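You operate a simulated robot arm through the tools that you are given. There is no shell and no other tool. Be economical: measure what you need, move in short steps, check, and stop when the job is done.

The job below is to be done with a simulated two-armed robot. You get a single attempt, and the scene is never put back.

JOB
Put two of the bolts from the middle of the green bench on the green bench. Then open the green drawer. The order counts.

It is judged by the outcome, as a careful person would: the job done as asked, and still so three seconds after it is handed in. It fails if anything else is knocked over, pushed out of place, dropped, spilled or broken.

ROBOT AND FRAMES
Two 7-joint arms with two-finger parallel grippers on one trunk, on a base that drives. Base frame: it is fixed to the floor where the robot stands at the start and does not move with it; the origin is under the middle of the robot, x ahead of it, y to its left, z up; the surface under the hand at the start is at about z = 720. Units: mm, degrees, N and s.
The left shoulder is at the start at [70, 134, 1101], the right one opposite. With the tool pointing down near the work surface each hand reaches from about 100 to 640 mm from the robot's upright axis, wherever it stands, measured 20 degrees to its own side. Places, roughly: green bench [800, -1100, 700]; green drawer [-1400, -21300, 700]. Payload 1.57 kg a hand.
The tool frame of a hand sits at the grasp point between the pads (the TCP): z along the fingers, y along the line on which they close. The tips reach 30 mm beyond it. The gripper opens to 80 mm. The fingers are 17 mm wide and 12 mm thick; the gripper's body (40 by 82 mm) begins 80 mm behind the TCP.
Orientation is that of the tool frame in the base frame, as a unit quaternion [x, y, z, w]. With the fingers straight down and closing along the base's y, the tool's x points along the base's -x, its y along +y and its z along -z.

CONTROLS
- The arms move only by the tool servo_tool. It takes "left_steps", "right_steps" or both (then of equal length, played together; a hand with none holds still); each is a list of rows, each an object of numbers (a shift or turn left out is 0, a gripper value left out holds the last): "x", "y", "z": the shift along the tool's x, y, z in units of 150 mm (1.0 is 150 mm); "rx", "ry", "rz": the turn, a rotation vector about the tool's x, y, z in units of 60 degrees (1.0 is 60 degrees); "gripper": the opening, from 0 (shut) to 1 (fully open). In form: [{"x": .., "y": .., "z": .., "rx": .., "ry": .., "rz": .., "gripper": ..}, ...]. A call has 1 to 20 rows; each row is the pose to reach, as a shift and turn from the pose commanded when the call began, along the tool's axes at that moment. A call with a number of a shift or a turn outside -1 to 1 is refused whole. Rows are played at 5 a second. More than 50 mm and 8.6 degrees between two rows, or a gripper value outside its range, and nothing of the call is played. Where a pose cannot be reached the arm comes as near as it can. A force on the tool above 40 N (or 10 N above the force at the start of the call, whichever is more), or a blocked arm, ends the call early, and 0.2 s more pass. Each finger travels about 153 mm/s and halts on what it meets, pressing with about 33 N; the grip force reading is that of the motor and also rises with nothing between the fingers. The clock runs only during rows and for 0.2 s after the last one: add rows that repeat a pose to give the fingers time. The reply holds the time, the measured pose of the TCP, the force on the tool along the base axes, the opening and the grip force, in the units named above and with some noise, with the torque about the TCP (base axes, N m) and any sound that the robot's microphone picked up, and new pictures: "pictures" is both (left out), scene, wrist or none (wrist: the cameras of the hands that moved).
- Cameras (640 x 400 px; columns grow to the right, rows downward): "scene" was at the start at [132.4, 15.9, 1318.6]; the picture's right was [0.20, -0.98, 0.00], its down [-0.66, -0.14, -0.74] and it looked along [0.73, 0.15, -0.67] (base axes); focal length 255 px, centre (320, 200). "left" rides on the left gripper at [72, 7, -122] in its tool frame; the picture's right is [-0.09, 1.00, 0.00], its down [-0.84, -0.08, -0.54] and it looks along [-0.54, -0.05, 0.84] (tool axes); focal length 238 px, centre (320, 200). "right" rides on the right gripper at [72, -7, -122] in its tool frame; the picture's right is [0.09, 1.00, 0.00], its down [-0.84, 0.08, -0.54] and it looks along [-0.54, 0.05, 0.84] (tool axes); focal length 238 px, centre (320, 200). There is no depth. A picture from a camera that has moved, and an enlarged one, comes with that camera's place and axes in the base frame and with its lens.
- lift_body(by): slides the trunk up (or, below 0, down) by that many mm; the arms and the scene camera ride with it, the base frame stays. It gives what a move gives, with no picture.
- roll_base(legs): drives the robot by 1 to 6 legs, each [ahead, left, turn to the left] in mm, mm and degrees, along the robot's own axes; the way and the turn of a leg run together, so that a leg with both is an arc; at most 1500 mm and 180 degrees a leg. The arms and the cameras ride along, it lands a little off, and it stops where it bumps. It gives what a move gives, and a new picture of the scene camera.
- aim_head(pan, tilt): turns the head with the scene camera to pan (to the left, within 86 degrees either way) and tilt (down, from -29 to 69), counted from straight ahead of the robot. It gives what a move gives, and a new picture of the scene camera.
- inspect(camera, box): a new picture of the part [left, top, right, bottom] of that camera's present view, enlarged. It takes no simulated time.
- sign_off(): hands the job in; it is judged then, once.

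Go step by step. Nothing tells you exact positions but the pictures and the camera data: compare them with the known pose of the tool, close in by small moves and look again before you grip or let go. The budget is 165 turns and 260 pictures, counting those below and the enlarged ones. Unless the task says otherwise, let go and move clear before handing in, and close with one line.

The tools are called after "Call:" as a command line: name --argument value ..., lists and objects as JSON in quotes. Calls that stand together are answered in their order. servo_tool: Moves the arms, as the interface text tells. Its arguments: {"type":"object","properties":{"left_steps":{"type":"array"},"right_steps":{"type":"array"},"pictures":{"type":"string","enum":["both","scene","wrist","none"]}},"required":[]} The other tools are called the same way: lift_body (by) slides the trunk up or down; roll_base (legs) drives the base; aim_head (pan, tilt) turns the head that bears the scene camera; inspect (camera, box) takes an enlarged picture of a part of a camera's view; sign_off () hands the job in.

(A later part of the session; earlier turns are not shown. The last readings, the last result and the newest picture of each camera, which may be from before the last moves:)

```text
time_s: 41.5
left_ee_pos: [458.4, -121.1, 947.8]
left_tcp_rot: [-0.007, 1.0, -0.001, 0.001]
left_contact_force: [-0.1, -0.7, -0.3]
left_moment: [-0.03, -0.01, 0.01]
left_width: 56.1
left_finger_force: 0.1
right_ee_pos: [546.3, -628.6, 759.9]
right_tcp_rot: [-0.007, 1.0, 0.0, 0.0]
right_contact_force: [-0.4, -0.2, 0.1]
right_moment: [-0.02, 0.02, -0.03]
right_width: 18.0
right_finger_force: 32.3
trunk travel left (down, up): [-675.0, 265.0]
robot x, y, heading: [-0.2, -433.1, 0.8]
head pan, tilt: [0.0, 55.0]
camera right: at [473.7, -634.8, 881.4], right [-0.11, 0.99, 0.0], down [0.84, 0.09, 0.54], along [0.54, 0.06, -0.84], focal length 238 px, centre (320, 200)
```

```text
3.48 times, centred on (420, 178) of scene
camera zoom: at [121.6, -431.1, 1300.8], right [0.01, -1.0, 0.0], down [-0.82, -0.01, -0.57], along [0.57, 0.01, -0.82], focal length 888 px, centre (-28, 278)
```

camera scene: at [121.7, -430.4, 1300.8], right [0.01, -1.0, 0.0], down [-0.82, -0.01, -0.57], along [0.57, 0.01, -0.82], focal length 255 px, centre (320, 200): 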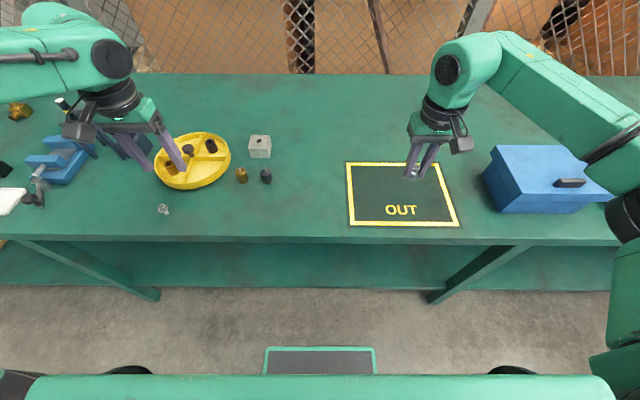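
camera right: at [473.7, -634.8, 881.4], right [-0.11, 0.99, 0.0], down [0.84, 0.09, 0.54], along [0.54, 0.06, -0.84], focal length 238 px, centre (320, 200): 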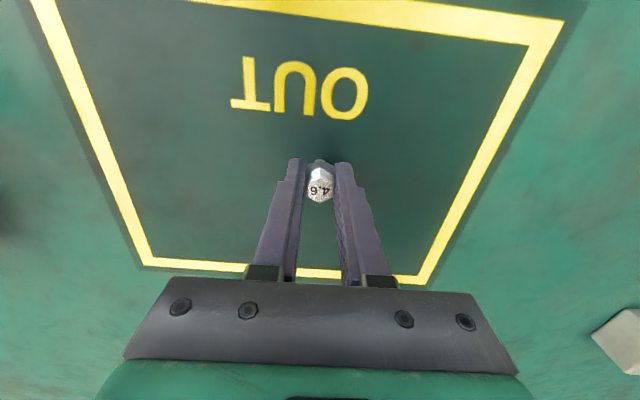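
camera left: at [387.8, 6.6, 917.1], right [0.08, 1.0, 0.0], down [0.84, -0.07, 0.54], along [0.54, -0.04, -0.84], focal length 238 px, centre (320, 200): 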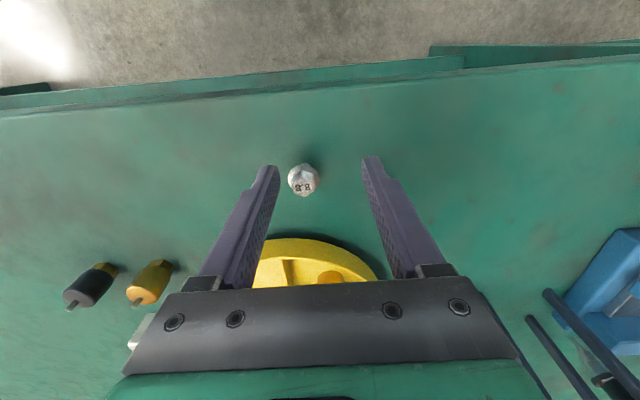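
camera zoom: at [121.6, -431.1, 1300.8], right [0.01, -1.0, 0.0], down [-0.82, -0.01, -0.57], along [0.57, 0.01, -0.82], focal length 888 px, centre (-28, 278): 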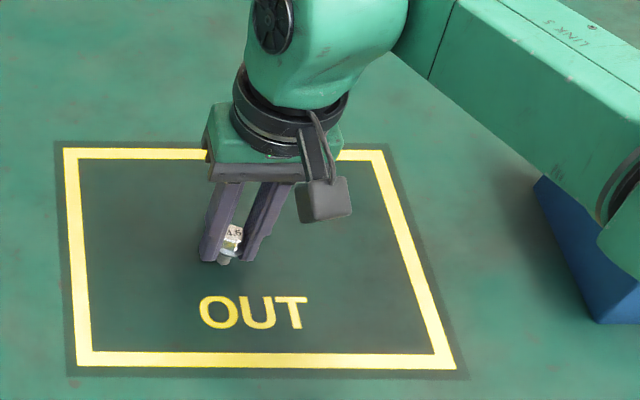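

A few mm above the surface. I'll lower to the pick height and check the force.

Call:
servo_tool --right_steps '[{"z": 0.01}, {"z": 0.018}, {"z": 0.026}, {"z": 0.026}]' --pictures "none"

```text
time_s: 42.5
left_ee_pos: [458.5, -120.9, 947.6]
left_tcp_rot: [-0.008, 1.0, -0.001, 0.001]
left_contact_force: [0.1, 0.9, -0.9]
left_moment: [0.03, -0.01, 0.01]
left_width: 56.1
left_finger_force: 0.1
right_ee_pos: [547.1, -626.4, 757.0]
right_tcp_rot: [-0.006, 1.0, 0.001, -0.001]
right_contact_force: [-0.1, -0.2, -0.8]
right_moment: [0.04, -0.02, -0.01]
right_width: 18.0
right_finger_force: 32.3
trunk travel left (down, up): [-675.0, 265.0]
robot x, y, heading: [0.4, -434.0, 0.6]
head pan, tilt: [0.0, 55.0]
```

Call:
servo_tool --right_steps '[{"z": 0.007}, {"z": 0.01}, {"z": 0.01}]' --pictures "none"

```text
time_s: 43.3
left_ee_pos: [458.6, -121.1, 947.6]
left_tcp_rot: [-0.007, 1.0, -0.001, 0.001]
left_contact_force: [0.1, -0.2, -0.1]
left_moment: [0.01, -0.02, 0.0]
left_width: 56.0
left_finger_force: 0.0
right_ee_pos: [546.2, -625.5, 757.0]
right_tcp_rot: [-0.007, 1.0, 0.0, 0.001]
right_contact_force: [1.1, -1.5, 6.6]
right_moment: [-0.08, -0.03, -0.01]
right_width: 18.0
right_finger_force: 32.4
trunk travel left (down, up): [-675.0, 265.0]
robot x, y, heading: [-2.3, -430.1, 0.8]
head pan, tilt: [0.0, 55.0]
```

The bolt touches the bench (6.6 N upward). I'll release gently and rise.

Call:
servo_tool --right_steps '[{"z": 0.0, "gripper": 0.3}, {"z": 0.0, "gripper": 0.5}, {"z": 0.0, "gripper": 0.6}, {"z": -0.15}, {"z": -0.45}, {"z": -0.75}, {"z": -1.0}, {"z": -1.0}]' --pictures "wrist"

Call:
roll_base --legs '[[0, 330, 0]]'

```text
time_s: 45.1
left_ee_pos: [459.0, -121.3, 948.1]
left_tcp_rot: [-0.007, 1.0, -0.001, 0.0]
left_contact_force: [0.1, 0.1, 0.1]
left_moment: [-0.01, 0.06, 0.02]
left_width: 56.2
left_finger_force: 0.0
right_ee_pos: [546.8, -625.3, 903.3]
right_tcp_rot: [-0.006, 1.0, 0.0, 0.0]
right_contact_force: [-0.1, 0.7, -0.1]
right_moment: [0.0, 0.03, -0.01]
right_width: 48.0
right_finger_force: 0.0
trunk travel left (down, up): [-675.0, 265.0]
robot x, y, heading: [-1.2, -432.5, 0.5]
head pan, tilt: [0.0, 55.0]
camera right: at [474.4, -632.0, 1026.0], right [-0.1, 0.99, 0.0], down [0.84, 0.09, 0.54], along [0.54, 0.06, -0.84], focal length 238 px, centre (320, 200)
```

right: 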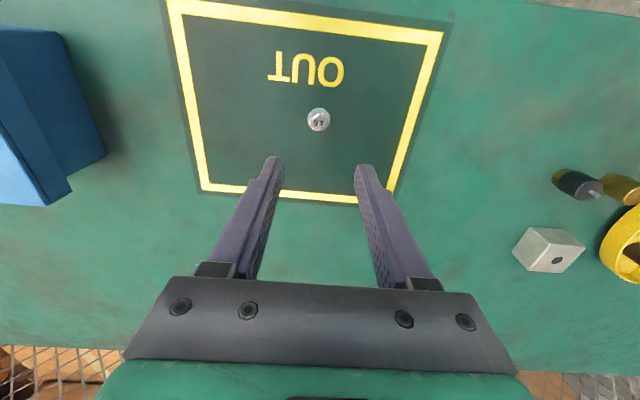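

```text
time_s: 47.3
left_ee_pos: [454.9, 206.1, 946.5]
left_tcp_rot: [-0.007, 1.0, 0.0, 0.001]
left_contact_force: [0.2, 0.0, 0.1]
left_moment: [0.0, -0.03, -0.02]
left_width: 55.9
left_finger_force: 0.1
right_ee_pos: [542.6, -295.4, 904.4]
right_tcp_rot: [-0.005, 1.0, -0.001, -0.001]
right_contact_force: [0.1, 0.0, -0.5]
right_moment: [-0.04, 0.01, 0.0]
right_width: 48.3
right_finger_force: 0.0
trunk travel left (down, up): [-675.0, 265.0]
robot x, y, heading: [-8.5, -101.9, 0.7]
head pan, tilt: [0.0, 55.0]
camera scene: at [117.9, -102.2, 1300.8], right [0.01, -1.0, 0.0], down [-0.82, -0.01, -0.57], along [0.57, 0.01, -0.82], focal length 255 px, centre (320, 200)
```

scene: 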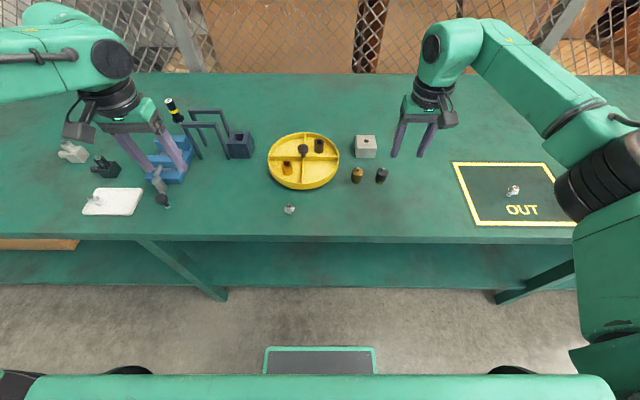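

The bolt is released in the square; I'll check its stance, and shift the base a bit left for the second one.

Call:
inspect --camera "scene" --box '[460, 160, 560, 225]'

Call:
roll_base --legs '[[0, 75, 0]]'

Call:
inspect --camera "scene" --box '[240, 160, 360, 235]'

```text
6.15 times, centred on (510, 192) of scene
camera zoom: at [117.9, -102.2, 1300.8], right [0.01, -1.0, 0.0], down [-0.82, -0.01, -0.57], along [0.57, 0.01, -0.82], focal length 1570 px, centre (-849, 246)
```

zoom: 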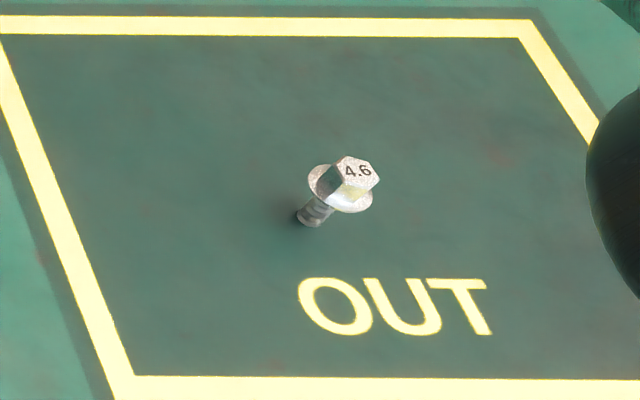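

```text
time_s: 48.3
left_ee_pos: [455.2, 281.4, 948.8]
left_tcp_rot: [-0.007, 1.0, 0.0, 0.0]
left_contact_force: [0.9, 0.7, 0.8]
left_moment: [0.01, -0.04, 0.02]
left_width: 55.9
left_finger_force: 0.0
right_ee_pos: [543.2, -223.5, 905.1]
right_tcp_rot: [-0.006, 1.0, 0.001, 0.0]
right_contact_force: [0.8, -0.5, -1.5]
right_moment: [0.06, 0.0, 0.0]
right_width: 47.8
right_finger_force: 0.0
trunk travel left (down, up): [-675.0, 265.0]
robot x, y, heading: [-2.9, -27.8, 0.6]
head pan, tilt: [0.0, 55.0]
camera scene: at [117.1, -29.2, 1300.8], right [0.01, -1.0, 0.0], down [-0.82, -0.01, -0.57], along [0.57, 0.01, -0.82], focal length 255 px, centre (320, 200)
```

scene: 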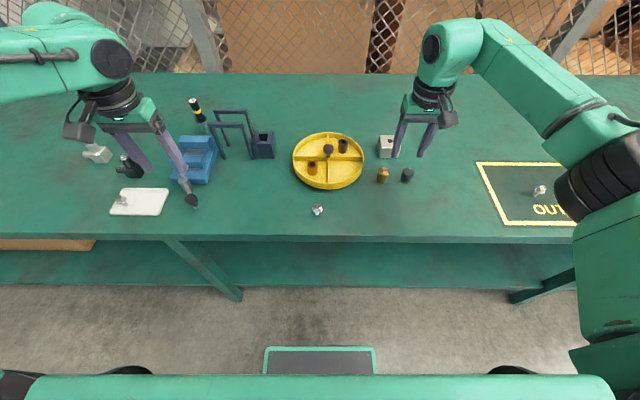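

```text
5.33 times, centred on (300, 198) of scene
camera zoom: at [117.1, -29.2, 1300.8], right [0.01, -1.0, 0.0], down [-0.82, -0.01, -0.57], along [0.57, 0.01, -0.82], focal length 1361 px, centre (427, 213)
```

zoom: 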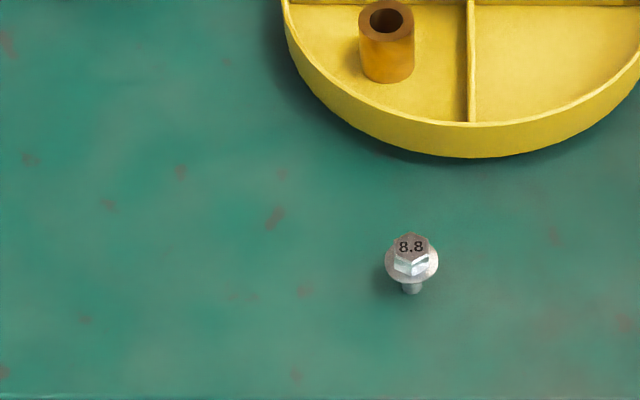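

The placed bolt stands upright. Now the right hand goes above the 8.8 bolt.

Call:
servo_tool --right_steps '[{"x": 0.1, "y": 0.25}, {"x": 0.2, "y": 0.5}, {"x": 0.3, "y": 0.75}, {"x": 0.4, "y": 1.0}, {"x": 0.43, "y": 1.0, "gripper": 0.7}]' --pictures "none"

Call:
servo_tool --right_steps '[{"y": 0.2, "z": 0.1}, {"y": 0.38, "z": 0.3}, {"y": 0.38, "z": 0.5}, {"y": 0.38, "z": 0.5}]' --pictures "wrist"

Call:
inspect --camera "right" --box '[240, 60, 400, 160]'

```text
time_s: 49.5
left_ee_pos: [453.9, 281.4, 948.5]
left_tcp_rot: [-0.006, 1.0, 0.0, 0.001]
left_contact_force: [0.1, -0.3, -0.1]
left_moment: [0.01, -0.02, -0.01]
left_width: 55.9
left_finger_force: 0.2
right_ee_pos: [474.9, -72.5, 904.4]
right_tcp_rot: [-0.005, 1.0, 0.0, 0.0]
right_contact_force: [-1.1, -0.1, -0.3]
right_moment: [0.02, 0.02, 0.0]
right_width: 56.1
right_finger_force: 0.1
trunk travel left (down, up): [-675.0, 265.0]
robot x, y, heading: [-6.8, -30.6, 0.7]
head pan, tilt: [0.0, 55.0]
```

```text
time_s: 50.5
left_ee_pos: [454.7, 280.5, 947.4]
left_tcp_rot: [-0.006, 1.0, -0.001, 0.001]
left_contact_force: [-0.2, -0.5, -0.4]
left_moment: [-0.01, -0.02, -0.01]
left_width: 56.1
left_finger_force: 0.0
right_ee_pos: [472.6, -15.2, 827.3]
right_tcp_rot: [-0.005, 1.0, 0.001, 0.0]
right_contact_force: [0.1, 0.2, -0.3]
right_moment: [-0.02, 0.03, 0.01]
right_width: 55.9
right_finger_force: 0.0
trunk travel left (down, up): [-675.0, 265.0]
robot x, y, heading: [-7.7, -25.5, 0.4]
head pan, tilt: [0.0, 55.0]
camera right: at [401.1, -22.0, 949.8], right [-0.1, 0.99, 0.0], down [0.84, 0.09, 0.54], along [0.54, 0.06, -0.84], focal length 238 px, centre (320, 200)
```

right: 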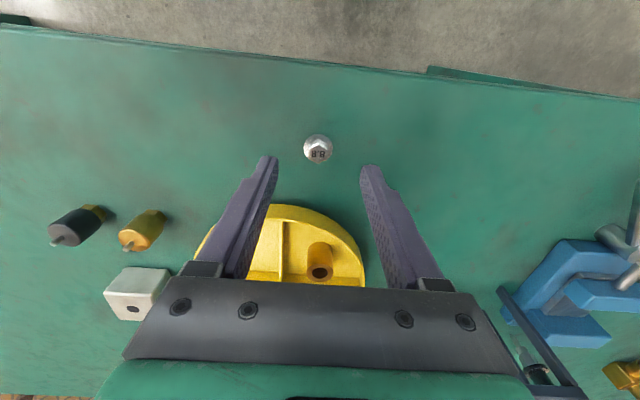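

```text
4.00 times, centred on (320, 110) of right
camera zoom: at [401.1, -22.0, 949.8], right [-0.1, 0.99, 0.0], down [0.84, 0.09, 0.54], along [0.54, 0.06, -0.84], focal length 953 px, centre (320, 560)
```

zoom: 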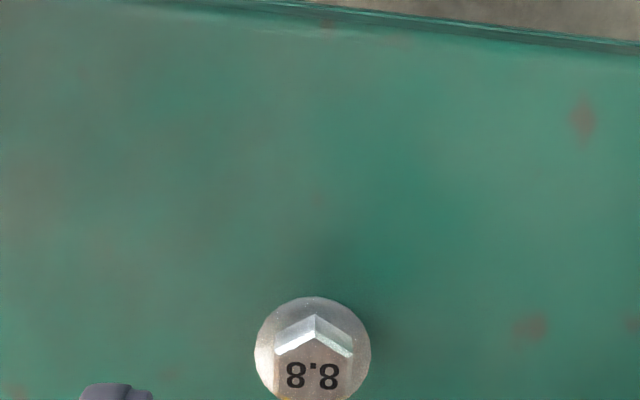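

The bolt is about 5 mm ahead of the hand. I'll correct, descend and grip.

Call:
servo_tool --right_steps '[{"x": -0.03, "z": 0.15}, {"x": -0.03, "z": 0.33}, {"x": -0.03, "z": 0.43}, {"x": -0.03, "z": 0.47}, {"x": -0.03, "z": 0.47}, {"x": -0.03, "z": 0.47, "gripper": 0.4}, {"x": -0.03, "z": 0.47, "gripper": 0.2}, {"x": -0.03, "z": 0.47, "gripper": 0.15}, {"x": -0.03, "z": 0.47, "gripper": 0.15}]' --pictures "wrist"

```text
time_s: 52.5
left_ee_pos: [455.2, 283.5, 948.5]
left_tcp_rot: [-0.006, 1.0, -0.001, 0.002]
left_contact_force: [0.4, -0.8, 0.2]
left_moment: [-0.02, 0.0, -0.01]
left_width: 55.7
left_finger_force: 0.1
right_ee_pos: [479.3, -14.6, 758.0]
right_tcp_rot: [-0.006, 1.0, 0.0, 0.0]
right_contact_force: [0.2, 0.0, 0.0]
right_moment: [-0.01, -0.01, -0.01]
right_width: 17.8
right_finger_force: 32.8
trunk travel left (down, up): [-675.0, 265.0]
robot x, y, heading: [-6.7, -22.7, 0.6]
head pan, tilt: [0.0, 55.0]
camera right: at [407.1, -22.5, 879.3], right [-0.1, 0.99, 0.0], down [0.84, 0.09, 0.54], along [0.54, 0.06, -0.84], focal length 238 px, centre (320, 200)
```

right: 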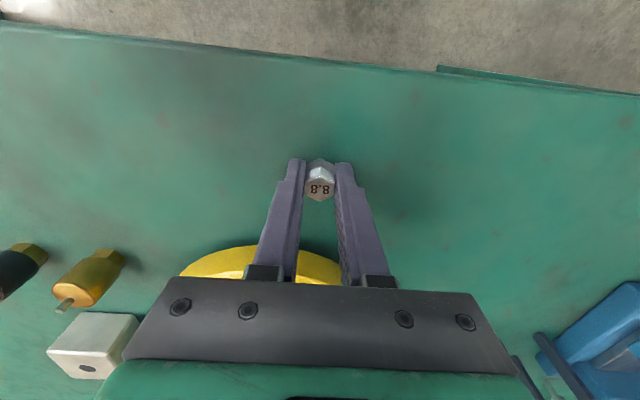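

Gripped. I'll lift, swing right and forward, then drive to the OUT square.

Call:
servo_tool --right_steps '[{"z": -0.2}, {"z": -0.5}, {"z": -0.8}, {"z": -1.0}, {"z": -1.0, "y": -0.3}, {"z": -1.0, "y": -0.6}, {"z": -1.0, "y": -0.9}, {"z": -1.0, "y": -1.0}, {"z": -1.0, "y": -1.0}]' --pictures "none"

Call:
servo_tool --right_steps '[{"x": -0.15, "y": -0.12}, {"x": -0.3, "y": -0.25}, {"x": -0.45, "y": -0.35}, {"x": -0.45, "y": -0.35}]' --pictures "none"

Call:
roll_base --legs '[[0, -483, 0]]'

```text
time_s: 54.5
left_ee_pos: [454.2, 282.1, 948.5]
left_tcp_rot: [-0.006, 1.0, -0.001, 0.001]
left_contact_force: [0.6, -0.1, 0.2]
left_moment: [0.02, -0.04, 0.02]
left_width: 56.0
left_finger_force: 0.1
right_ee_pos: [482.7, -165.1, 908.1]
right_tcp_rot: [-0.005, 1.0, 0.0, 0.0]
right_contact_force: [-0.1, 0.0, -0.6]
right_moment: [-0.02, -0.01, 0.02]
right_width: 17.9
right_finger_force: 32.8
trunk travel left (down, up): [-675.0, 265.0]
robot x, y, heading: [-4.8, -25.7, 0.6]
head pan, tilt: [0.0, 55.0]
```

```text
time_s: 55.5
left_ee_pos: [453.3, 281.9, 948.0]
left_tcp_rot: [-0.006, 1.0, -0.002, 0.001]
left_contact_force: [-0.4, 0.0, 0.0]
left_moment: [0.0, 0.01, 0.0]
left_width: 55.9
left_finger_force: 0.1
right_ee_pos: [551.1, -217.1, 907.2]
right_tcp_rot: [-0.006, 1.0, 0.0, -0.001]
right_contact_force: [-0.5, 0.1, 0.2]
right_moment: [0.03, 0.06, 0.01]
right_width: 18.2
right_finger_force: 32.7
trunk travel left (down, up): [-675.0, 265.0]
robot x, y, heading: [-5.3, -28.4, 0.8]
head pan, tilt: [0.0, 55.0]
```

```text
time_s: 58.4
left_ee_pos: [459.7, -201.5, 948.7]
left_tcp_rot: [-0.006, 1.0, -0.001, 0.001]
left_contact_force: [-0.9, 0.4, -0.2]
left_moment: [0.0, 0.01, 0.02]
left_width: 55.8
left_finger_force: 0.0
right_ee_pos: [555.5, -701.8, 907.4]
right_tcp_rot: [-0.005, 1.0, 0.0, 0.0]
right_contact_force: [-0.3, -0.4, -0.3]
right_moment: [0.05, 0.0, -0.01]
right_width: 17.8
right_finger_force: 32.6
trunk travel left (down, up): [-675.0, 265.0]
robot x, y, heading: [-1.5, -512.3, 0.4]
head pan, tilt: [0.0, 55.0]
camera scene: at [122.2, -511.7, 1300.8], right [0.01, -1.0, 0.0], down [-0.82, -0.01, -0.57], along [0.57, 0.01, -0.82], focal length 255 px, centre (320, 200)
```

scene: 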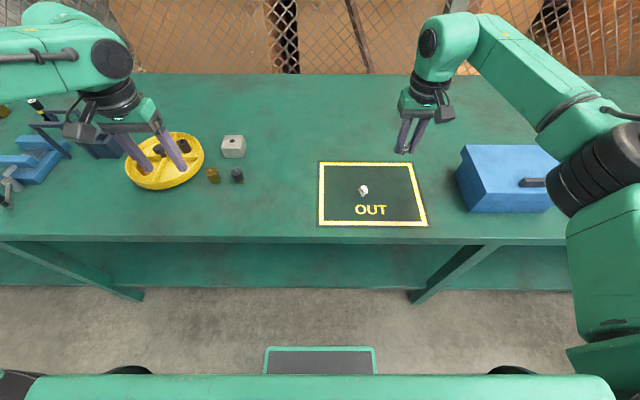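

Above the OUT square at (555,-702), about 75 mm from the first bolt. Descending.

Call:
servo_tool --right_steps '[{"z": 0.3}, {"z": 0.6}, {"z": 0.85}, {"z": 0.96}, {"z": 0.975}, {"z": 0.975}]' --pictures "both"

Call:
servo_tool --right_steps '[{"z": 0.007}, {"z": 0.014}, {"z": 0.014}]' --pictures "none"

```text
time_s: 59.8
left_ee_pos: [459.2, -201.5, 947.5]
left_tcp_rot: [-0.006, 1.0, -0.001, 0.002]
left_contact_force: [-0.6, 0.4, 0.1]
left_moment: [0.02, -0.03, 0.0]
left_width: 55.9
left_finger_force: 0.1
right_ee_pos: [553.5, -699.0, 762.3]
right_tcp_rot: [-0.005, 1.0, 0.0, 0.0]
right_contact_force: [-0.4, 0.0, 0.4]
right_moment: [0.01, 0.04, 0.0]
right_width: 18.1
right_finger_force: 32.5
trunk travel left (down, up): [-675.0, 265.0]
robot x, y, heading: [0.3, -512.2, 0.6]
head pan, tilt: [0.0, 55.0]
camera scene: at [122.3, -512.0, 1300.8], right [0.01, -1.0, 0.0], down [-0.82, -0.01, -0.57], along [0.57, 0.01, -0.82], focal length 255 px, centre (320, 200)
camera right: at [481.7, -707.1, 883.4], right [-0.1, 0.99, 0.0], down [0.84, 0.09, 0.54], along [0.54, 0.06, -0.84], focal length 238 px, centre (320, 200)
```

scene: 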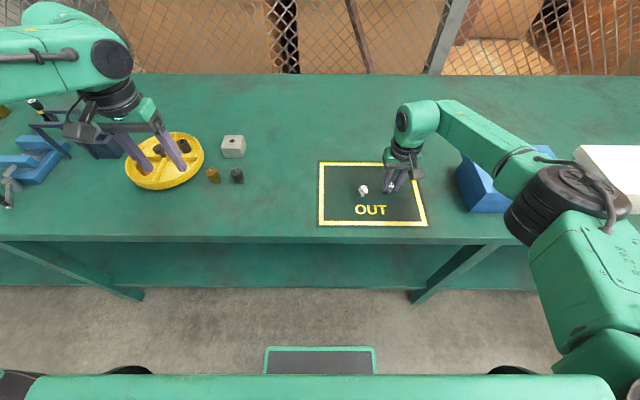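
right: 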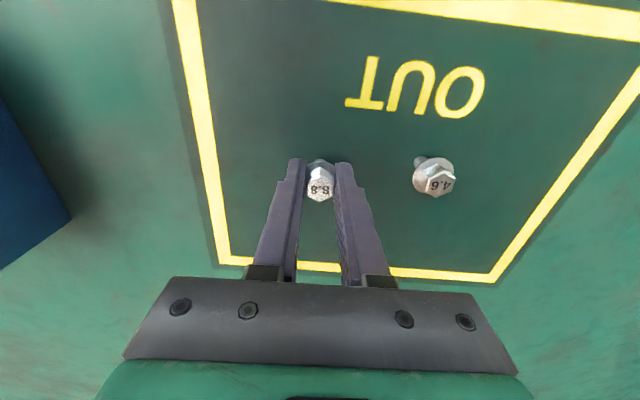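

```text
time_s: 60.6
left_ee_pos: [459.9, -203.6, 946.5]
left_tcp_rot: [-0.006, 1.0, -0.001, 0.001]
left_contact_force: [0.5, 0.1, 0.3]
left_moment: [0.04, 0.0, 0.0]
left_width: 56.2
left_finger_force: 0.1
right_ee_pos: [554.2, -700.5, 759.7]
right_tcp_rot: [-0.006, 1.0, 0.0, 0.0]
right_contact_force: [-0.3, -0.3, 0.5]
right_moment: [0.02, -0.03, 0.0]
right_width: 18.2
right_finger_force: 32.8
trunk travel left (down, up): [-675.0, 265.0]
robot x, y, heading: [-0.3, -511.7, 0.6]
head pan, tilt: [0.0, 55.0]
```

Call:
servo_tool --right_steps '[{"z": 0.006}, {"z": 0.012}, {"z": 0.012}]' --pictures "none"

```text
time_s: 61.4
left_ee_pos: [460.2, -202.4, 949.2]
left_tcp_rot: [-0.006, 1.0, 0.0, 0.001]
left_contact_force: [0.3, -0.3, -0.2]
left_moment: [0.0, -0.01, -0.02]
left_width: 56.0
left_finger_force: 0.1
right_ee_pos: [554.8, -700.3, 757.8]
right_tcp_rot: [-0.005, 1.0, 0.0, 0.0]
right_contact_force: [0.8, -0.5, -0.4]
right_moment: [-0.02, -0.01, 0.01]
right_width: 18.0
right_finger_force: 32.5
trunk travel left (down, up): [-675.0, 265.0]
robot x, y, heading: [1.9, -511.7, 0.5]
head pan, tilt: [0.0, 55.0]
```

Call:
servo_tool --right_steps '[{"z": 0.005}, {"z": 0.009}, {"z": 0.009}]' --pictures "none"

```text
time_s: 62.2
left_ee_pos: [459.4, -201.8, 948.5]
left_tcp_rot: [-0.007, 1.0, -0.001, 0.001]
left_contact_force: [-0.1, 0.4, -0.4]
left_moment: [0.0, 0.01, -0.01]
left_width: 55.9
left_finger_force: 0.1
right_ee_pos: [555.2, -702.1, 757.0]
right_tcp_rot: [-0.005, 1.0, 0.0, 0.001]
right_contact_force: [1.4, -0.2, 7.3]
right_moment: [0.01, -0.04, -0.02]
right_width: 18.0
right_finger_force: 32.2
trunk travel left (down, up): [-675.0, 265.0]
robot x, y, heading: [-0.8, -510.7, 0.5]
head pan, tilt: [0.0, 55.0]
```

Contact with the bench felt. Release and rise.

Call:
servo_tool --right_steps '[{"z": 0.0, "gripper": 0.3}, {"z": 0.0, "gripper": 0.5}, {"z": 0.0, "gripper": 0.6}, {"z": -0.15}, {"z": -0.45}, {"z": -0.75}, {"z": -1.0}, {"z": -1.0}]' --pictures "wrist"

Call:
inspect --camera "scene" --box '[310, 150, 440, 235]'

```text
time_s: 64.0
left_ee_pos: [460.6, -202.6, 947.0]
left_tcp_rot: [-0.006, 1.0, -0.001, 0.001]
left_contact_force: [-0.1, -0.2, -0.4]
left_moment: [-0.03, -0.02, 0.02]
left_width: 55.8
left_finger_force: 0.1
right_ee_pos: [557.0, -700.7, 908.2]
right_tcp_rot: [-0.005, 1.0, -0.001, 0.0]
right_contact_force: [-0.4, 0.6, -0.3]
right_moment: [-0.06, 0.05, 0.0]
right_width: 47.9
right_finger_force: 0.1
trunk travel left (down, up): [-675.0, 265.0]
robot x, y, heading: [-2.2, -512.6, 0.5]
head pan, tilt: [0.0, 55.0]
camera right: at [484.3, -707.8, 1030.1], right [-0.1, 0.99, 0.0], down [0.84, 0.09, 0.54], along [0.54, 0.06, -0.84], focal length 238 px, centre (320, 200)
```

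right: 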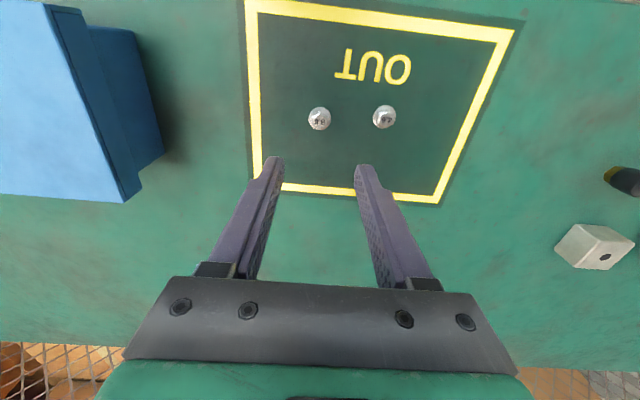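

```text
4.71 times, centred on (375, 192) of scene
camera zoom: at [122.5, -512.3, 1300.8], right [0.01, -1.0, 0.0], down [-0.82, -0.01, -0.57], along [0.57, 0.01, -0.82], focal length 1201 px, centre (61, 235)
```

zoom: 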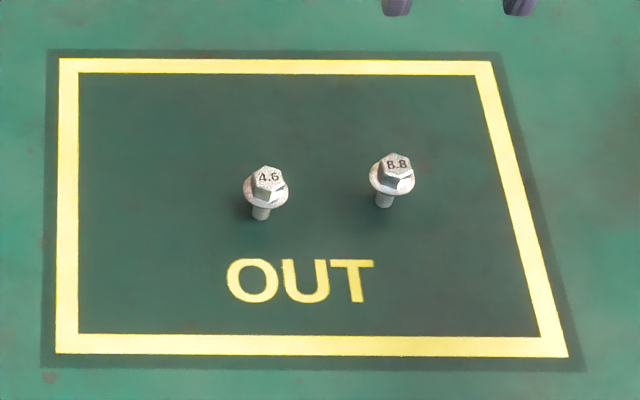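

Both bolts stand upright in the OUT square. Now I'll raise and pull in the hands and back off from the bench for the trip to the drawer.

Call:
servo_tool --right_steps '[{"z": -0.3}, {"z": -0.6}, {"z": -0.9, "x": 0.1}, {"z": -0.9, "x": 0.4}, {"z": -0.9, "x": 0.7}, {"z": -0.9, "x": 1.0}, {"z": -0.9, "x": 1.0}]' --left_steps '[{"z": -0.3}, {"z": -0.6}, {"z": -0.9, "x": 0.1}, {"z": -0.9, "x": 0.4}, {"z": -0.9, "x": 0.7}, {"z": -0.9, "x": 0.8}, {"z": -0.9, "x": 0.8}]' --pictures "none"

Call:
aim_head --pan -86 --tilt 15

Call:
roll_base --legs '[[-450, 0, 0]]'

```text
time_s: 65.6
left_ee_pos: [339.6, -202.8, 1079.5]
left_tcp_rot: [-0.007, 1.0, -0.001, 0.0]
left_contact_force: [0.5, -0.6, -0.2]
left_moment: [-0.03, -0.01, -0.02]
left_width: 56.2
left_finger_force: 0.0
right_ee_pos: [405.7, -702.6, 1041.1]
right_tcp_rot: [-0.005, 1.0, 0.0, -0.001]
right_contact_force: [0.0, 0.0, 0.2]
right_moment: [0.01, -0.02, 0.01]
right_width: 48.0
right_finger_force: 0.0
trunk travel left (down, up): [-675.0, 265.0]
robot x, y, heading: [-4.5, -509.8, 0.6]
head pan, tilt: [0.0, 55.0]
```

```text
time_s: 67.2
left_ee_pos: [338.1, -204.1, 1080.6]
left_tcp_rot: [-0.006, 1.0, -0.002, 0.0]
left_contact_force: [-0.9, 0.3, -0.4]
left_moment: [0.01, -0.02, -0.04]
left_width: 56.0
left_finger_force: 0.1
right_ee_pos: [405.5, -702.9, 1041.7]
right_tcp_rot: [-0.005, 1.0, -0.001, 0.0]
right_contact_force: [0.4, -1.0, 0.5]
right_moment: [0.02, -0.03, 0.02]
right_width: 48.3
right_finger_force: 0.1
trunk travel left (down, up): [-675.0, 265.0]
robot x, y, heading: [-1.6, -512.7, 0.7]
head pan, tilt: [-85.9, 15.0]
camera scene: at [57.6, -605.9, 1361.0], right [-1.0, -0.08, 0.0], down [-0.02, 0.26, -0.97], along [0.08, -0.96, -0.26], focal length 255 px, centre (320, 200)
```

scene: 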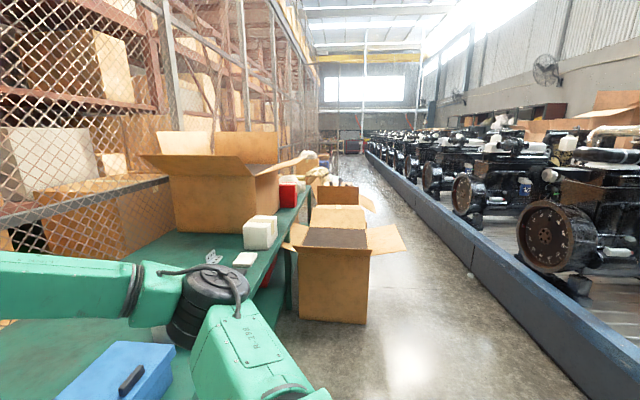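

```text
time_s: 69.9
left_ee_pos: [-114.0, -207.7, 1080.9]
left_tcp_rot: [-0.005, 1.0, -0.001, 0.001]
left_contact_force: [0.2, -0.3, -0.4]
left_moment: [-0.01, 0.02, -0.03]
left_width: 55.7
left_finger_force: 0.1
right_ee_pos: [-45.8, -708.7, 1040.8]
right_tcp_rot: [-0.005, 1.0, 0.0, -0.001]
right_contact_force: [0.6, 0.3, -0.2]
right_moment: [0.01, 0.0, 0.0]
right_width: 47.9
right_finger_force: 0.0
trunk travel left (down, up): [-675.0, 265.0]
robot x, y, heading: [-457.7, -512.3, 0.6]
head pan, tilt: [-85.9, 15.0]
camera scene: at [-394.4, -610.5, 1361.0], right [-1.0, -0.08, 0.0], down [-0.02, 0.26, -0.97], along [0.08, -0.96, -0.26], focal length 255 px, centre (320, 200)
```

scene: 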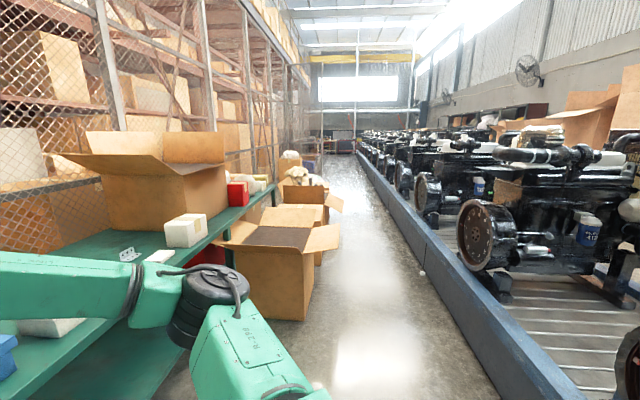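

The aisle lies between the boxes (to x≈-400) and the machine rail (x≈-1200). I'll centre at x≈-800 and turn to face down it.

Call:
aim_head --pan 0 --tilt 20

Call:
roll_base --legs '[[-340, 0, 0], [0, 0, -90.6]]'

```text
time_s: 71.5
left_ee_pos: [-112.7, -207.5, 1080.0]
left_tcp_rot: [-0.006, 1.0, -0.001, 0.0]
left_contact_force: [-0.3, 1.3, -0.2]
left_moment: [0.03, -0.01, -0.01]
left_width: 55.7
left_finger_force: 0.0
right_ee_pos: [-47.4, -706.7, 1041.6]
right_tcp_rot: [-0.006, 1.0, 0.0, 0.0]
right_contact_force: [-0.1, -0.1, -0.4]
right_moment: [0.0, 0.02, -0.01]
right_width: 48.1
right_finger_force: 0.0
trunk travel left (down, up): [-675.0, 265.0]
robot x, y, heading: [-451.6, -515.5, 0.7]
head pan, tilt: [0.0, 20.0]
camera scene: at [-309.3, -516.5, 1352.9], right [0.01, -1.0, 0.0], down [-0.34, 0.0, -0.94], along [0.94, 0.01, -0.34], focal length 255 px, centre (320, 200)
```

scene: 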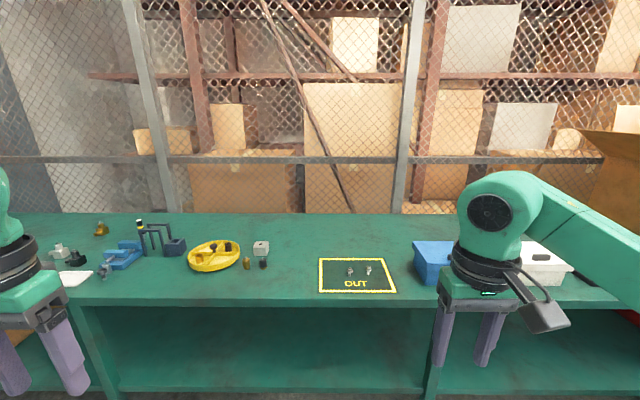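

```text
time_s: 77.7
left_ee_pos: [-502.5, -872.3, 1079.6]
left_tcp_rot: [0.719, 0.695, -0.001, 0.0]
left_contact_force: [0.6, -0.7, -0.4]
left_moment: [0.0, 0.0, -0.02]
left_width: 56.1
left_finger_force: 0.0
right_ee_pos: [-1005.7, -916.1, 1043.1]
right_tcp_rot: [0.719, 0.695, 0.0, 0.0]
right_contact_force: [0.4, -0.6, -0.2]
right_moment: [-0.03, -0.04, -0.03]
right_width: 47.9
right_finger_force: 0.1
trunk travel left (down, up): [-675.0, 265.0]
robot x, y, heading: [-793.3, -522.2, -92.0]
head pan, tilt: [0.0, 20.0]
camera scene: at [-800.5, -663.6, 1352.9], right [-1.0, 0.04, 0.0], down [0.01, 0.34, -0.94], along [-0.03, -0.94, -0.34], focal length 255 px, centre (320, 200)
```

scene: 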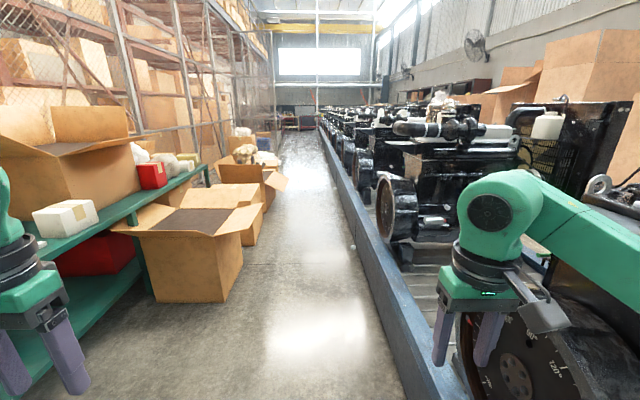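

The aisle is clear. I'll correct the heading, shift 40 mm right, and drive on in stages.

Call:
roll_base --legs '[[0, -40, 2], [1400, 0, 0]]'

```text
time_s: 85.1
left_ee_pos: [-506.3, -2244.9, 1080.1]
left_tcp_rot: [0.698, 0.717, 0.0, 0.0]
left_contact_force: [-0.6, 0.4, -0.3]
left_moment: [0.04, -0.03, 0.03]
left_width: 56.2
left_finger_force: 0.1
right_ee_pos: [-1005.2, -2319.2, 1042.5]
right_tcp_rot: [0.698, 0.717, 0.0, 0.0]
right_contact_force: [0.6, 0.2, -0.1]
right_moment: [-0.01, 0.01, 0.0]
right_width: 47.8
right_finger_force: 0.1
trunk travel left (down, up): [-675.0, 265.0]
robot x, y, heading: [-820.7, -1910.3, -88.6]
head pan, tilt: [0.0, 20.0]
camera scene: at [-816.0, -2054.6, 1353.0], right [-1.0, -0.03, 0.0], down [-0.01, 0.34, -0.94], along [0.02, -0.94, -0.34], focal length 255 px, centre (320, 200)
```

scene: 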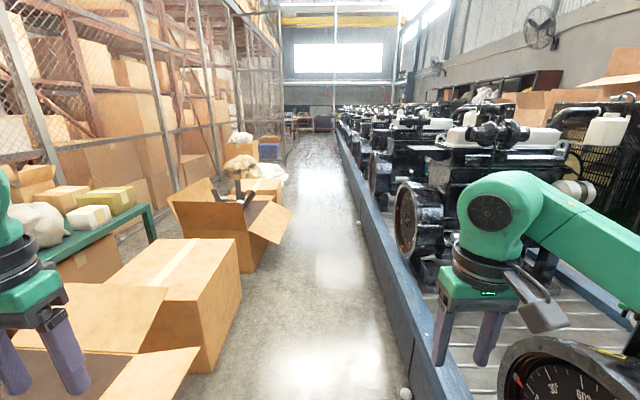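

Clear ahead. Continuing with a small correction.

Call:
roll_base --legs '[[0, -40, -1.4], [1500, 0, 0]]'

```text
time_s: 92.9
left_ee_pos: [-543.5, -3729.9, 1080.7]
left_tcp_rot: [0.703, 0.712, -0.001, 0.0]
left_contact_force: [1.3, -0.4, 0.8]
left_moment: [-0.03, 0.01, -0.01]
left_width: 56.0
left_finger_force: 0.0
right_ee_pos: [-1043.3, -3796.7, 1041.9]
right_tcp_rot: [0.703, 0.712, 0.001, -0.001]
right_contact_force: [-0.5, -0.6, -0.2]
right_moment: [-0.01, 0.01, 0.01]
right_width: 48.1
right_finger_force: 0.0
trunk travel left (down, up): [-675.0, 265.0]
robot x, y, heading: [-849.0, -3391.5, -89.4]
head pan, tilt: [0.0, 20.0]
camera scene: at [-850.1, -3535.6, 1352.9], right [-1.0, -0.01, 0.0], down [0.0, 0.34, -0.94], along [0.01, -0.94, -0.34], focal length 255 px, centre (320, 200)
```

scene: 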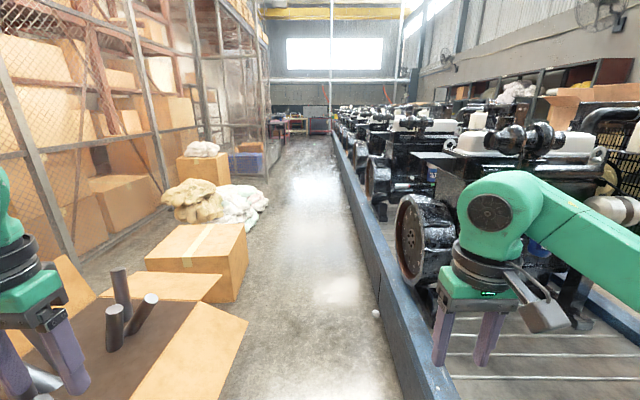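

Shifting slightly right to clear the box flap, then on.

Call:
roll_base --legs '[[0, -35, -0.6], [1500, 0, 0]]'

```text
time_s: 93.9
left_ee_pos: [-572.7, -3730.5, 1078.8]
left_tcp_rot: [0.705, 0.709, -0.003, -0.002]
left_contact_force: [-0.4, 0.5, -0.8]
left_moment: [-0.01, 0.02, 0.01]
left_width: 56.1
left_finger_force: 0.1
right_ee_pos: [-1072.3, -3792.1, 1044.6]
right_tcp_rot: [0.705, 0.709, -0.003, -0.003]
right_contact_force: [-0.7, 0.1, 0.0]
right_moment: [-0.01, -0.02, 0.0]
right_width: 48.0
right_finger_force: 0.2
trunk travel left (down, up): [-675.0, 265.0]
robot x, y, heading: [-883.7, -3389.9, -89.6]
head pan, tilt: [0.0, 20.0]
stopped in leg 1: the robot was blocked; the commanded pose is now the measured one
camera scene: at [-875.9, -3533.1, 1353.4], right [-1.0, 0.0, 0.01], down [-0.01, 0.34, -0.94], along [0.0, -0.94, -0.34], focal length 255 px, centre (320, 200)
```

scene: 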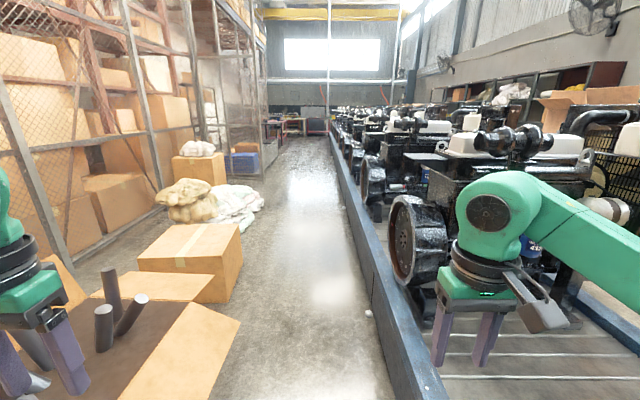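

Blocked while sliding right, probably by the rail. I'll shift back left a little and look at the right side.

Call:
roll_base --legs '[[0, 40, 0]]'

Call:
aim_head --pan -75 --tilt 60

Call:
aim_head --pan 40 --tilt 60

```text
time_s: 94.8
left_ee_pos: [-544.9, -3732.9, 1081.6]
left_tcp_rot: [0.706, 0.708, 0.001, 0.001]
left_contact_force: [-0.1, -0.2, 0.3]
left_moment: [0.0, -0.02, -0.01]
left_width: 56.2
left_finger_force: 0.0
right_ee_pos: [-1045.2, -3795.9, 1040.4]
right_tcp_rot: [0.706, 0.709, 0.003, 0.002]
right_contact_force: [0.4, 0.4, -0.7]
right_moment: [-0.01, -0.05, -0.01]
right_width: 48.2
right_finger_force: 0.1
trunk travel left (down, up): [-675.0, 265.0]
robot x, y, heading: [-847.1, -3389.9, -90.0]
head pan, tilt: [0.0, 20.0]
camera scene: at [-852.3, -3535.9, 1352.9], right [-1.0, 0.0, 0.0], down [0.0, 0.34, -0.94], along [0.0, -0.94, -0.34], focal length 255 px, centre (320, 200)
```

scene: 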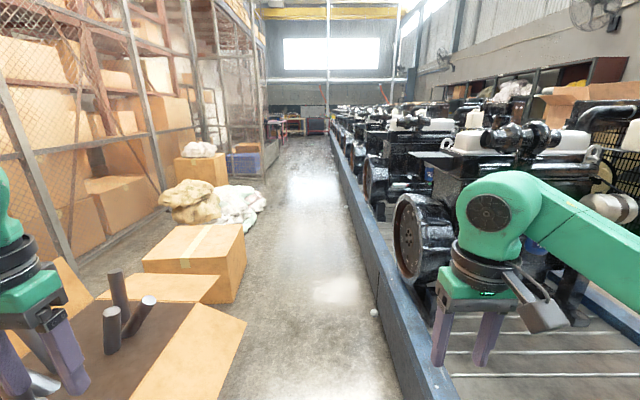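

```text
time_s: 96.3
left_ee_pos: [-540.5, -3732.6, 1080.3]
left_tcp_rot: [0.706, 0.708, -0.001, 0.0]
left_contact_force: [-0.4, 0.0, 0.5]
left_moment: [-0.02, 0.01, -0.02]
left_width: 56.1
left_finger_force: 0.0
right_ee_pos: [-1041.5, -3794.8, 1042.1]
right_tcp_rot: [0.705, 0.709, 0.001, -0.001]
right_contact_force: [0.3, 0.5, 0.1]
right_moment: [-0.01, -0.01, 0.01]
right_width: 48.0
right_finger_force: 0.1
trunk travel left (down, up): [-675.0, 265.0]
robot x, y, heading: [-846.7, -3391.1, -90.1]
head pan, tilt: [-75.0, 60.0]
camera scene: at [-911.0, -3459.8, 1294.8], right [-0.26, 0.97, 0.0], down [0.84, 0.23, -0.5], along [-0.48, -0.13, -0.87], focal length 255 px, centre (320, 200)
```

scene: 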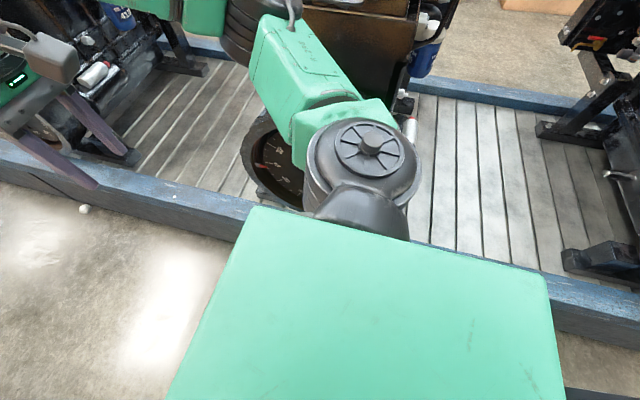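

```text
time_s: 98.2
left_ee_pos: [-541.8, -3733.0, 1080.0]
left_tcp_rot: [0.706, 0.708, -0.001, 0.0]
left_contact_force: [0.4, 1.2, -0.2]
left_moment: [0.01, 0.0, 0.01]
left_width: 55.9
left_finger_force: 0.1
right_ee_pos: [-1041.2, -3795.3, 1041.6]
right_tcp_rot: [0.705, 0.709, 0.0, -0.001]
right_contact_force: [-0.2, -0.3, -0.2]
right_moment: [-0.01, -0.03, 0.03]
right_width: 48.0
right_finger_force: 0.1
trunk travel left (down, up): [-675.0, 265.0]
robot x, y, heading: [-848.7, -3389.8, -89.8]
head pan, tilt: [40.0, 60.0]
camera scene: at [-803.7, -3493.4, 1294.8], right [-0.77, -0.64, 0.0], down [-0.56, 0.66, -0.5], along [0.32, -0.38, -0.87], focal length 255 px, centre (320, 200)
```

scene: 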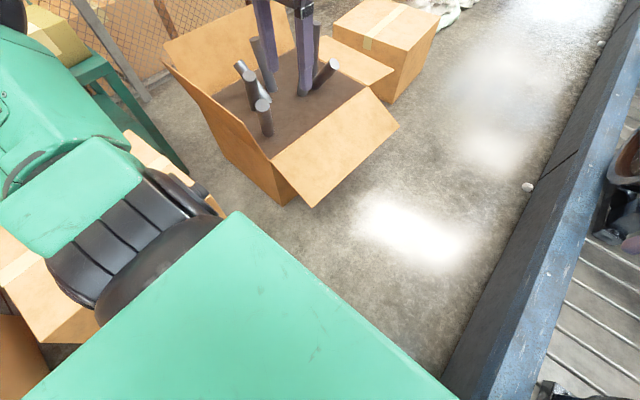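

I'm clear again at x≈-848. I'll advance in a shorter leg past the box flap and check.

Call:
roll_base --legs '[[500, 0, 0]]'

```text
time_s: 101.2
left_ee_pos: [-536.8, -4231.0, 1081.4]
left_tcp_rot: [0.703, 0.711, 0.0, 0.0]
left_contact_force: [0.3, -1.0, 0.6]
left_moment: [0.02, 0.02, -0.02]
left_width: 56.0
left_finger_force: 0.0
right_ee_pos: [-1035.7, -4297.0, 1043.8]
right_tcp_rot: [0.704, 0.711, 0.0, 0.0]
right_contact_force: [0.3, -0.5, -0.5]
right_moment: [-0.02, -0.03, 0.0]
right_width: 48.1
right_finger_force: 0.1
trunk travel left (down, up): [-675.0, 265.0]
robot x, y, heading: [-845.2, -3889.5, -89.4]
head pan, tilt: [40.0, 60.0]
camera scene: at [-800.6, -3993.6, 1294.8], right [-0.76, -0.65, 0.0], down [-0.56, 0.66, -0.5], along [0.32, -0.38, -0.87], focal length 255 px, centre (320, 200)
```

scene: 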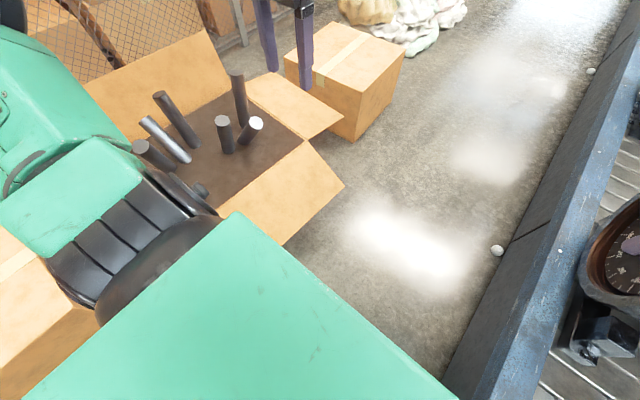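

No contact; the flap's edge is about 385 mm to the left of my axis. Continuing.

Call:
aim_head --pan 0 --tilt 25

Call:
roll_base --legs '[[1000, 0, -0.4]]'

```text
time_s: 102.2
left_ee_pos: [-536.8, -4231.0, 1079.8]
left_tcp_rot: [0.703, 0.711, -0.001, 0.0]
left_contact_force: [0.2, -0.8, -0.2]
left_moment: [0.02, 0.02, 0.0]
left_width: 55.7
left_finger_force: 0.2
right_ee_pos: [-1035.1, -4297.6, 1042.3]
right_tcp_rot: [0.703, 0.711, 0.001, -0.001]
right_contact_force: [0.4, 0.6, 0.5]
right_moment: [-0.01, -0.02, 0.05]
right_width: 47.8
right_finger_force: 0.1
trunk travel left (down, up): [-675.0, 265.0]
robot x, y, heading: [-848.5, -3890.1, -89.3]
head pan, tilt: [0.0, 25.0]
camera scene: at [-843.0, -4035.4, 1344.8], right [-1.0, -0.01, 0.0], down [0.0, 0.42, -0.91], along [0.01, -0.91, -0.42], focal length 255 px, centre (320, 200)
```

scene: 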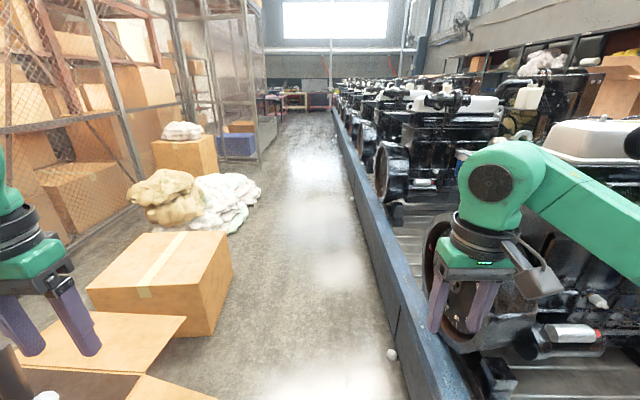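

```text
time_s: 107.4
left_ee_pos: [-546.5, -5225.5, 1079.9]
left_tcp_rot: [0.711, 0.703, -0.001, -0.001]
left_contact_force: [-0.6, -0.9, -0.7]
left_moment: [0.0, 0.0, -0.01]
left_width: 56.2
left_finger_force: 0.0
right_ee_pos: [-1046.0, -5281.2, 1042.9]
right_tcp_rot: [0.71, 0.704, 0.0, 0.0]
right_contact_force: [-1.0, 0.5, 0.7]
right_moment: [0.01, 0.01, 0.01]
right_width: 48.0
right_finger_force: 0.1
trunk travel left (down, up): [-675.0, 265.0]
robot x, y, heading: [-845.6, -4884.0, -90.8]
head pan, tilt: [0.0, 25.0]
camera scene: at [-847.7, -5023.6, 1344.9], right [-1.0, 0.01, 0.0], down [0.01, 0.42, -0.91], along [-0.01, -0.91, -0.42], focal length 255 px, centre (320, 200)
```

scene: 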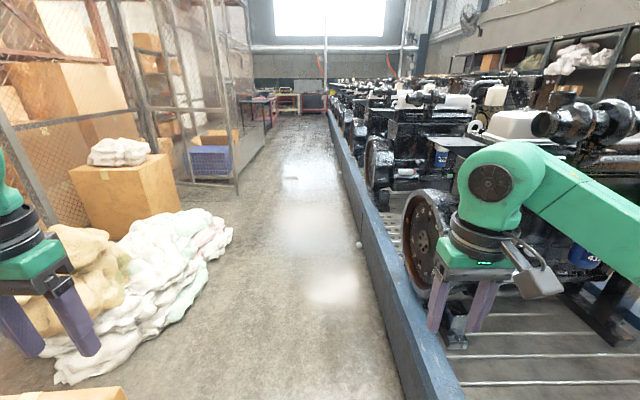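

The aisle widens. I'll move 140 mm left and drive on with longer legs.

Call:
roll_base --legs '[[700, 140, 0.8], [1400, 0, 0]]'

```text
time_s: 118.1
left_ee_pos: [-395.7, -7367.0, 1080.4]
left_tcp_rot: [0.704, 0.71, -0.001, -0.001]
left_contact_force: [0.0, 0.5, -1.2]
left_moment: [-0.02, 0.04, 0.01]
left_width: 55.8
left_finger_force: 0.0
right_ee_pos: [-895.2, -7432.2, 1042.1]
right_tcp_rot: [0.703, 0.711, 0.001, -0.001]
right_contact_force: [-0.8, 0.0, 0.7]
right_moment: [0.01, 0.02, 0.02]
right_width: 47.9
right_finger_force: 0.0
trunk travel left (down, up): [-675.0, 265.0]
robot x, y, heading: [-701.4, -7023.6, -89.4]
head pan, tilt: [0.0, 25.0]
camera scene: at [-702.1, -7170.7, 1344.9], right [-1.0, -0.01, 0.0], down [0.0, 0.42, -0.91], along [0.01, -0.91, -0.42], focal length 255 px, centre (320, 200)
```

scene: 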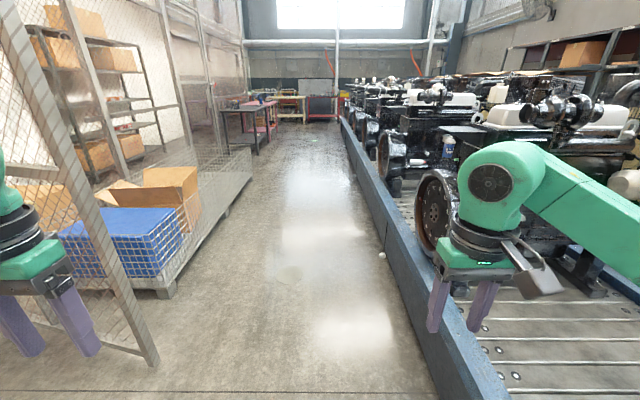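

Open aisle; continuing several metres.

Call:
roll_base --legs '[[1500, 0, -0.6], [1500, 0, 0], [1000, 0, 0]]'

```text
time_s: 137.2
left_ee_pos: [-386.5, -11347.9, 1081.0]
left_tcp_rot: [0.698, 0.717, 0.0, 0.0]
left_contact_force: [-0.5, -0.7, 0.4]
left_moment: [0.02, 0.01, 0.02]
left_width: 55.9
left_finger_force: 0.0
right_ee_pos: [-884.9, -11420.9, 1041.3]
right_tcp_rot: [0.698, 0.716, 0.0, 0.0]
right_contact_force: [-0.7, -0.3, -0.5]
right_moment: [-0.01, -0.01, 0.02]
right_width: 48.3
right_finger_force: 0.0
trunk travel left (down, up): [-675.0, 265.0]
robot x, y, heading: [-701.7, -11015.5, -88.7]
head pan, tilt: [0.0, 25.0]
camera scene: at [-696.5, -11156.1, 1344.9], right [-1.0, -0.02, 0.0], down [-0.01, 0.42, -0.91], along [0.02, -0.91, -0.42], focal length 255 px, centre (320, 200)
```

scene: 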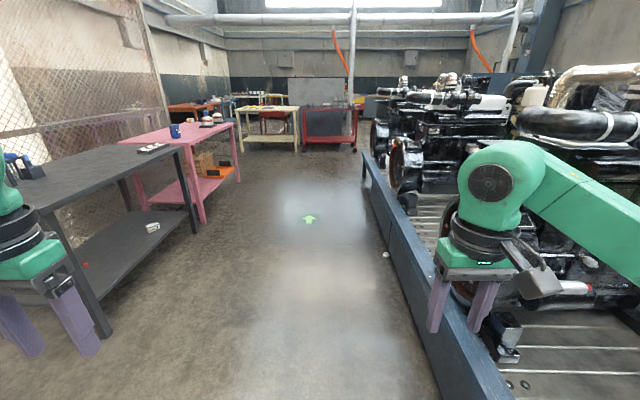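

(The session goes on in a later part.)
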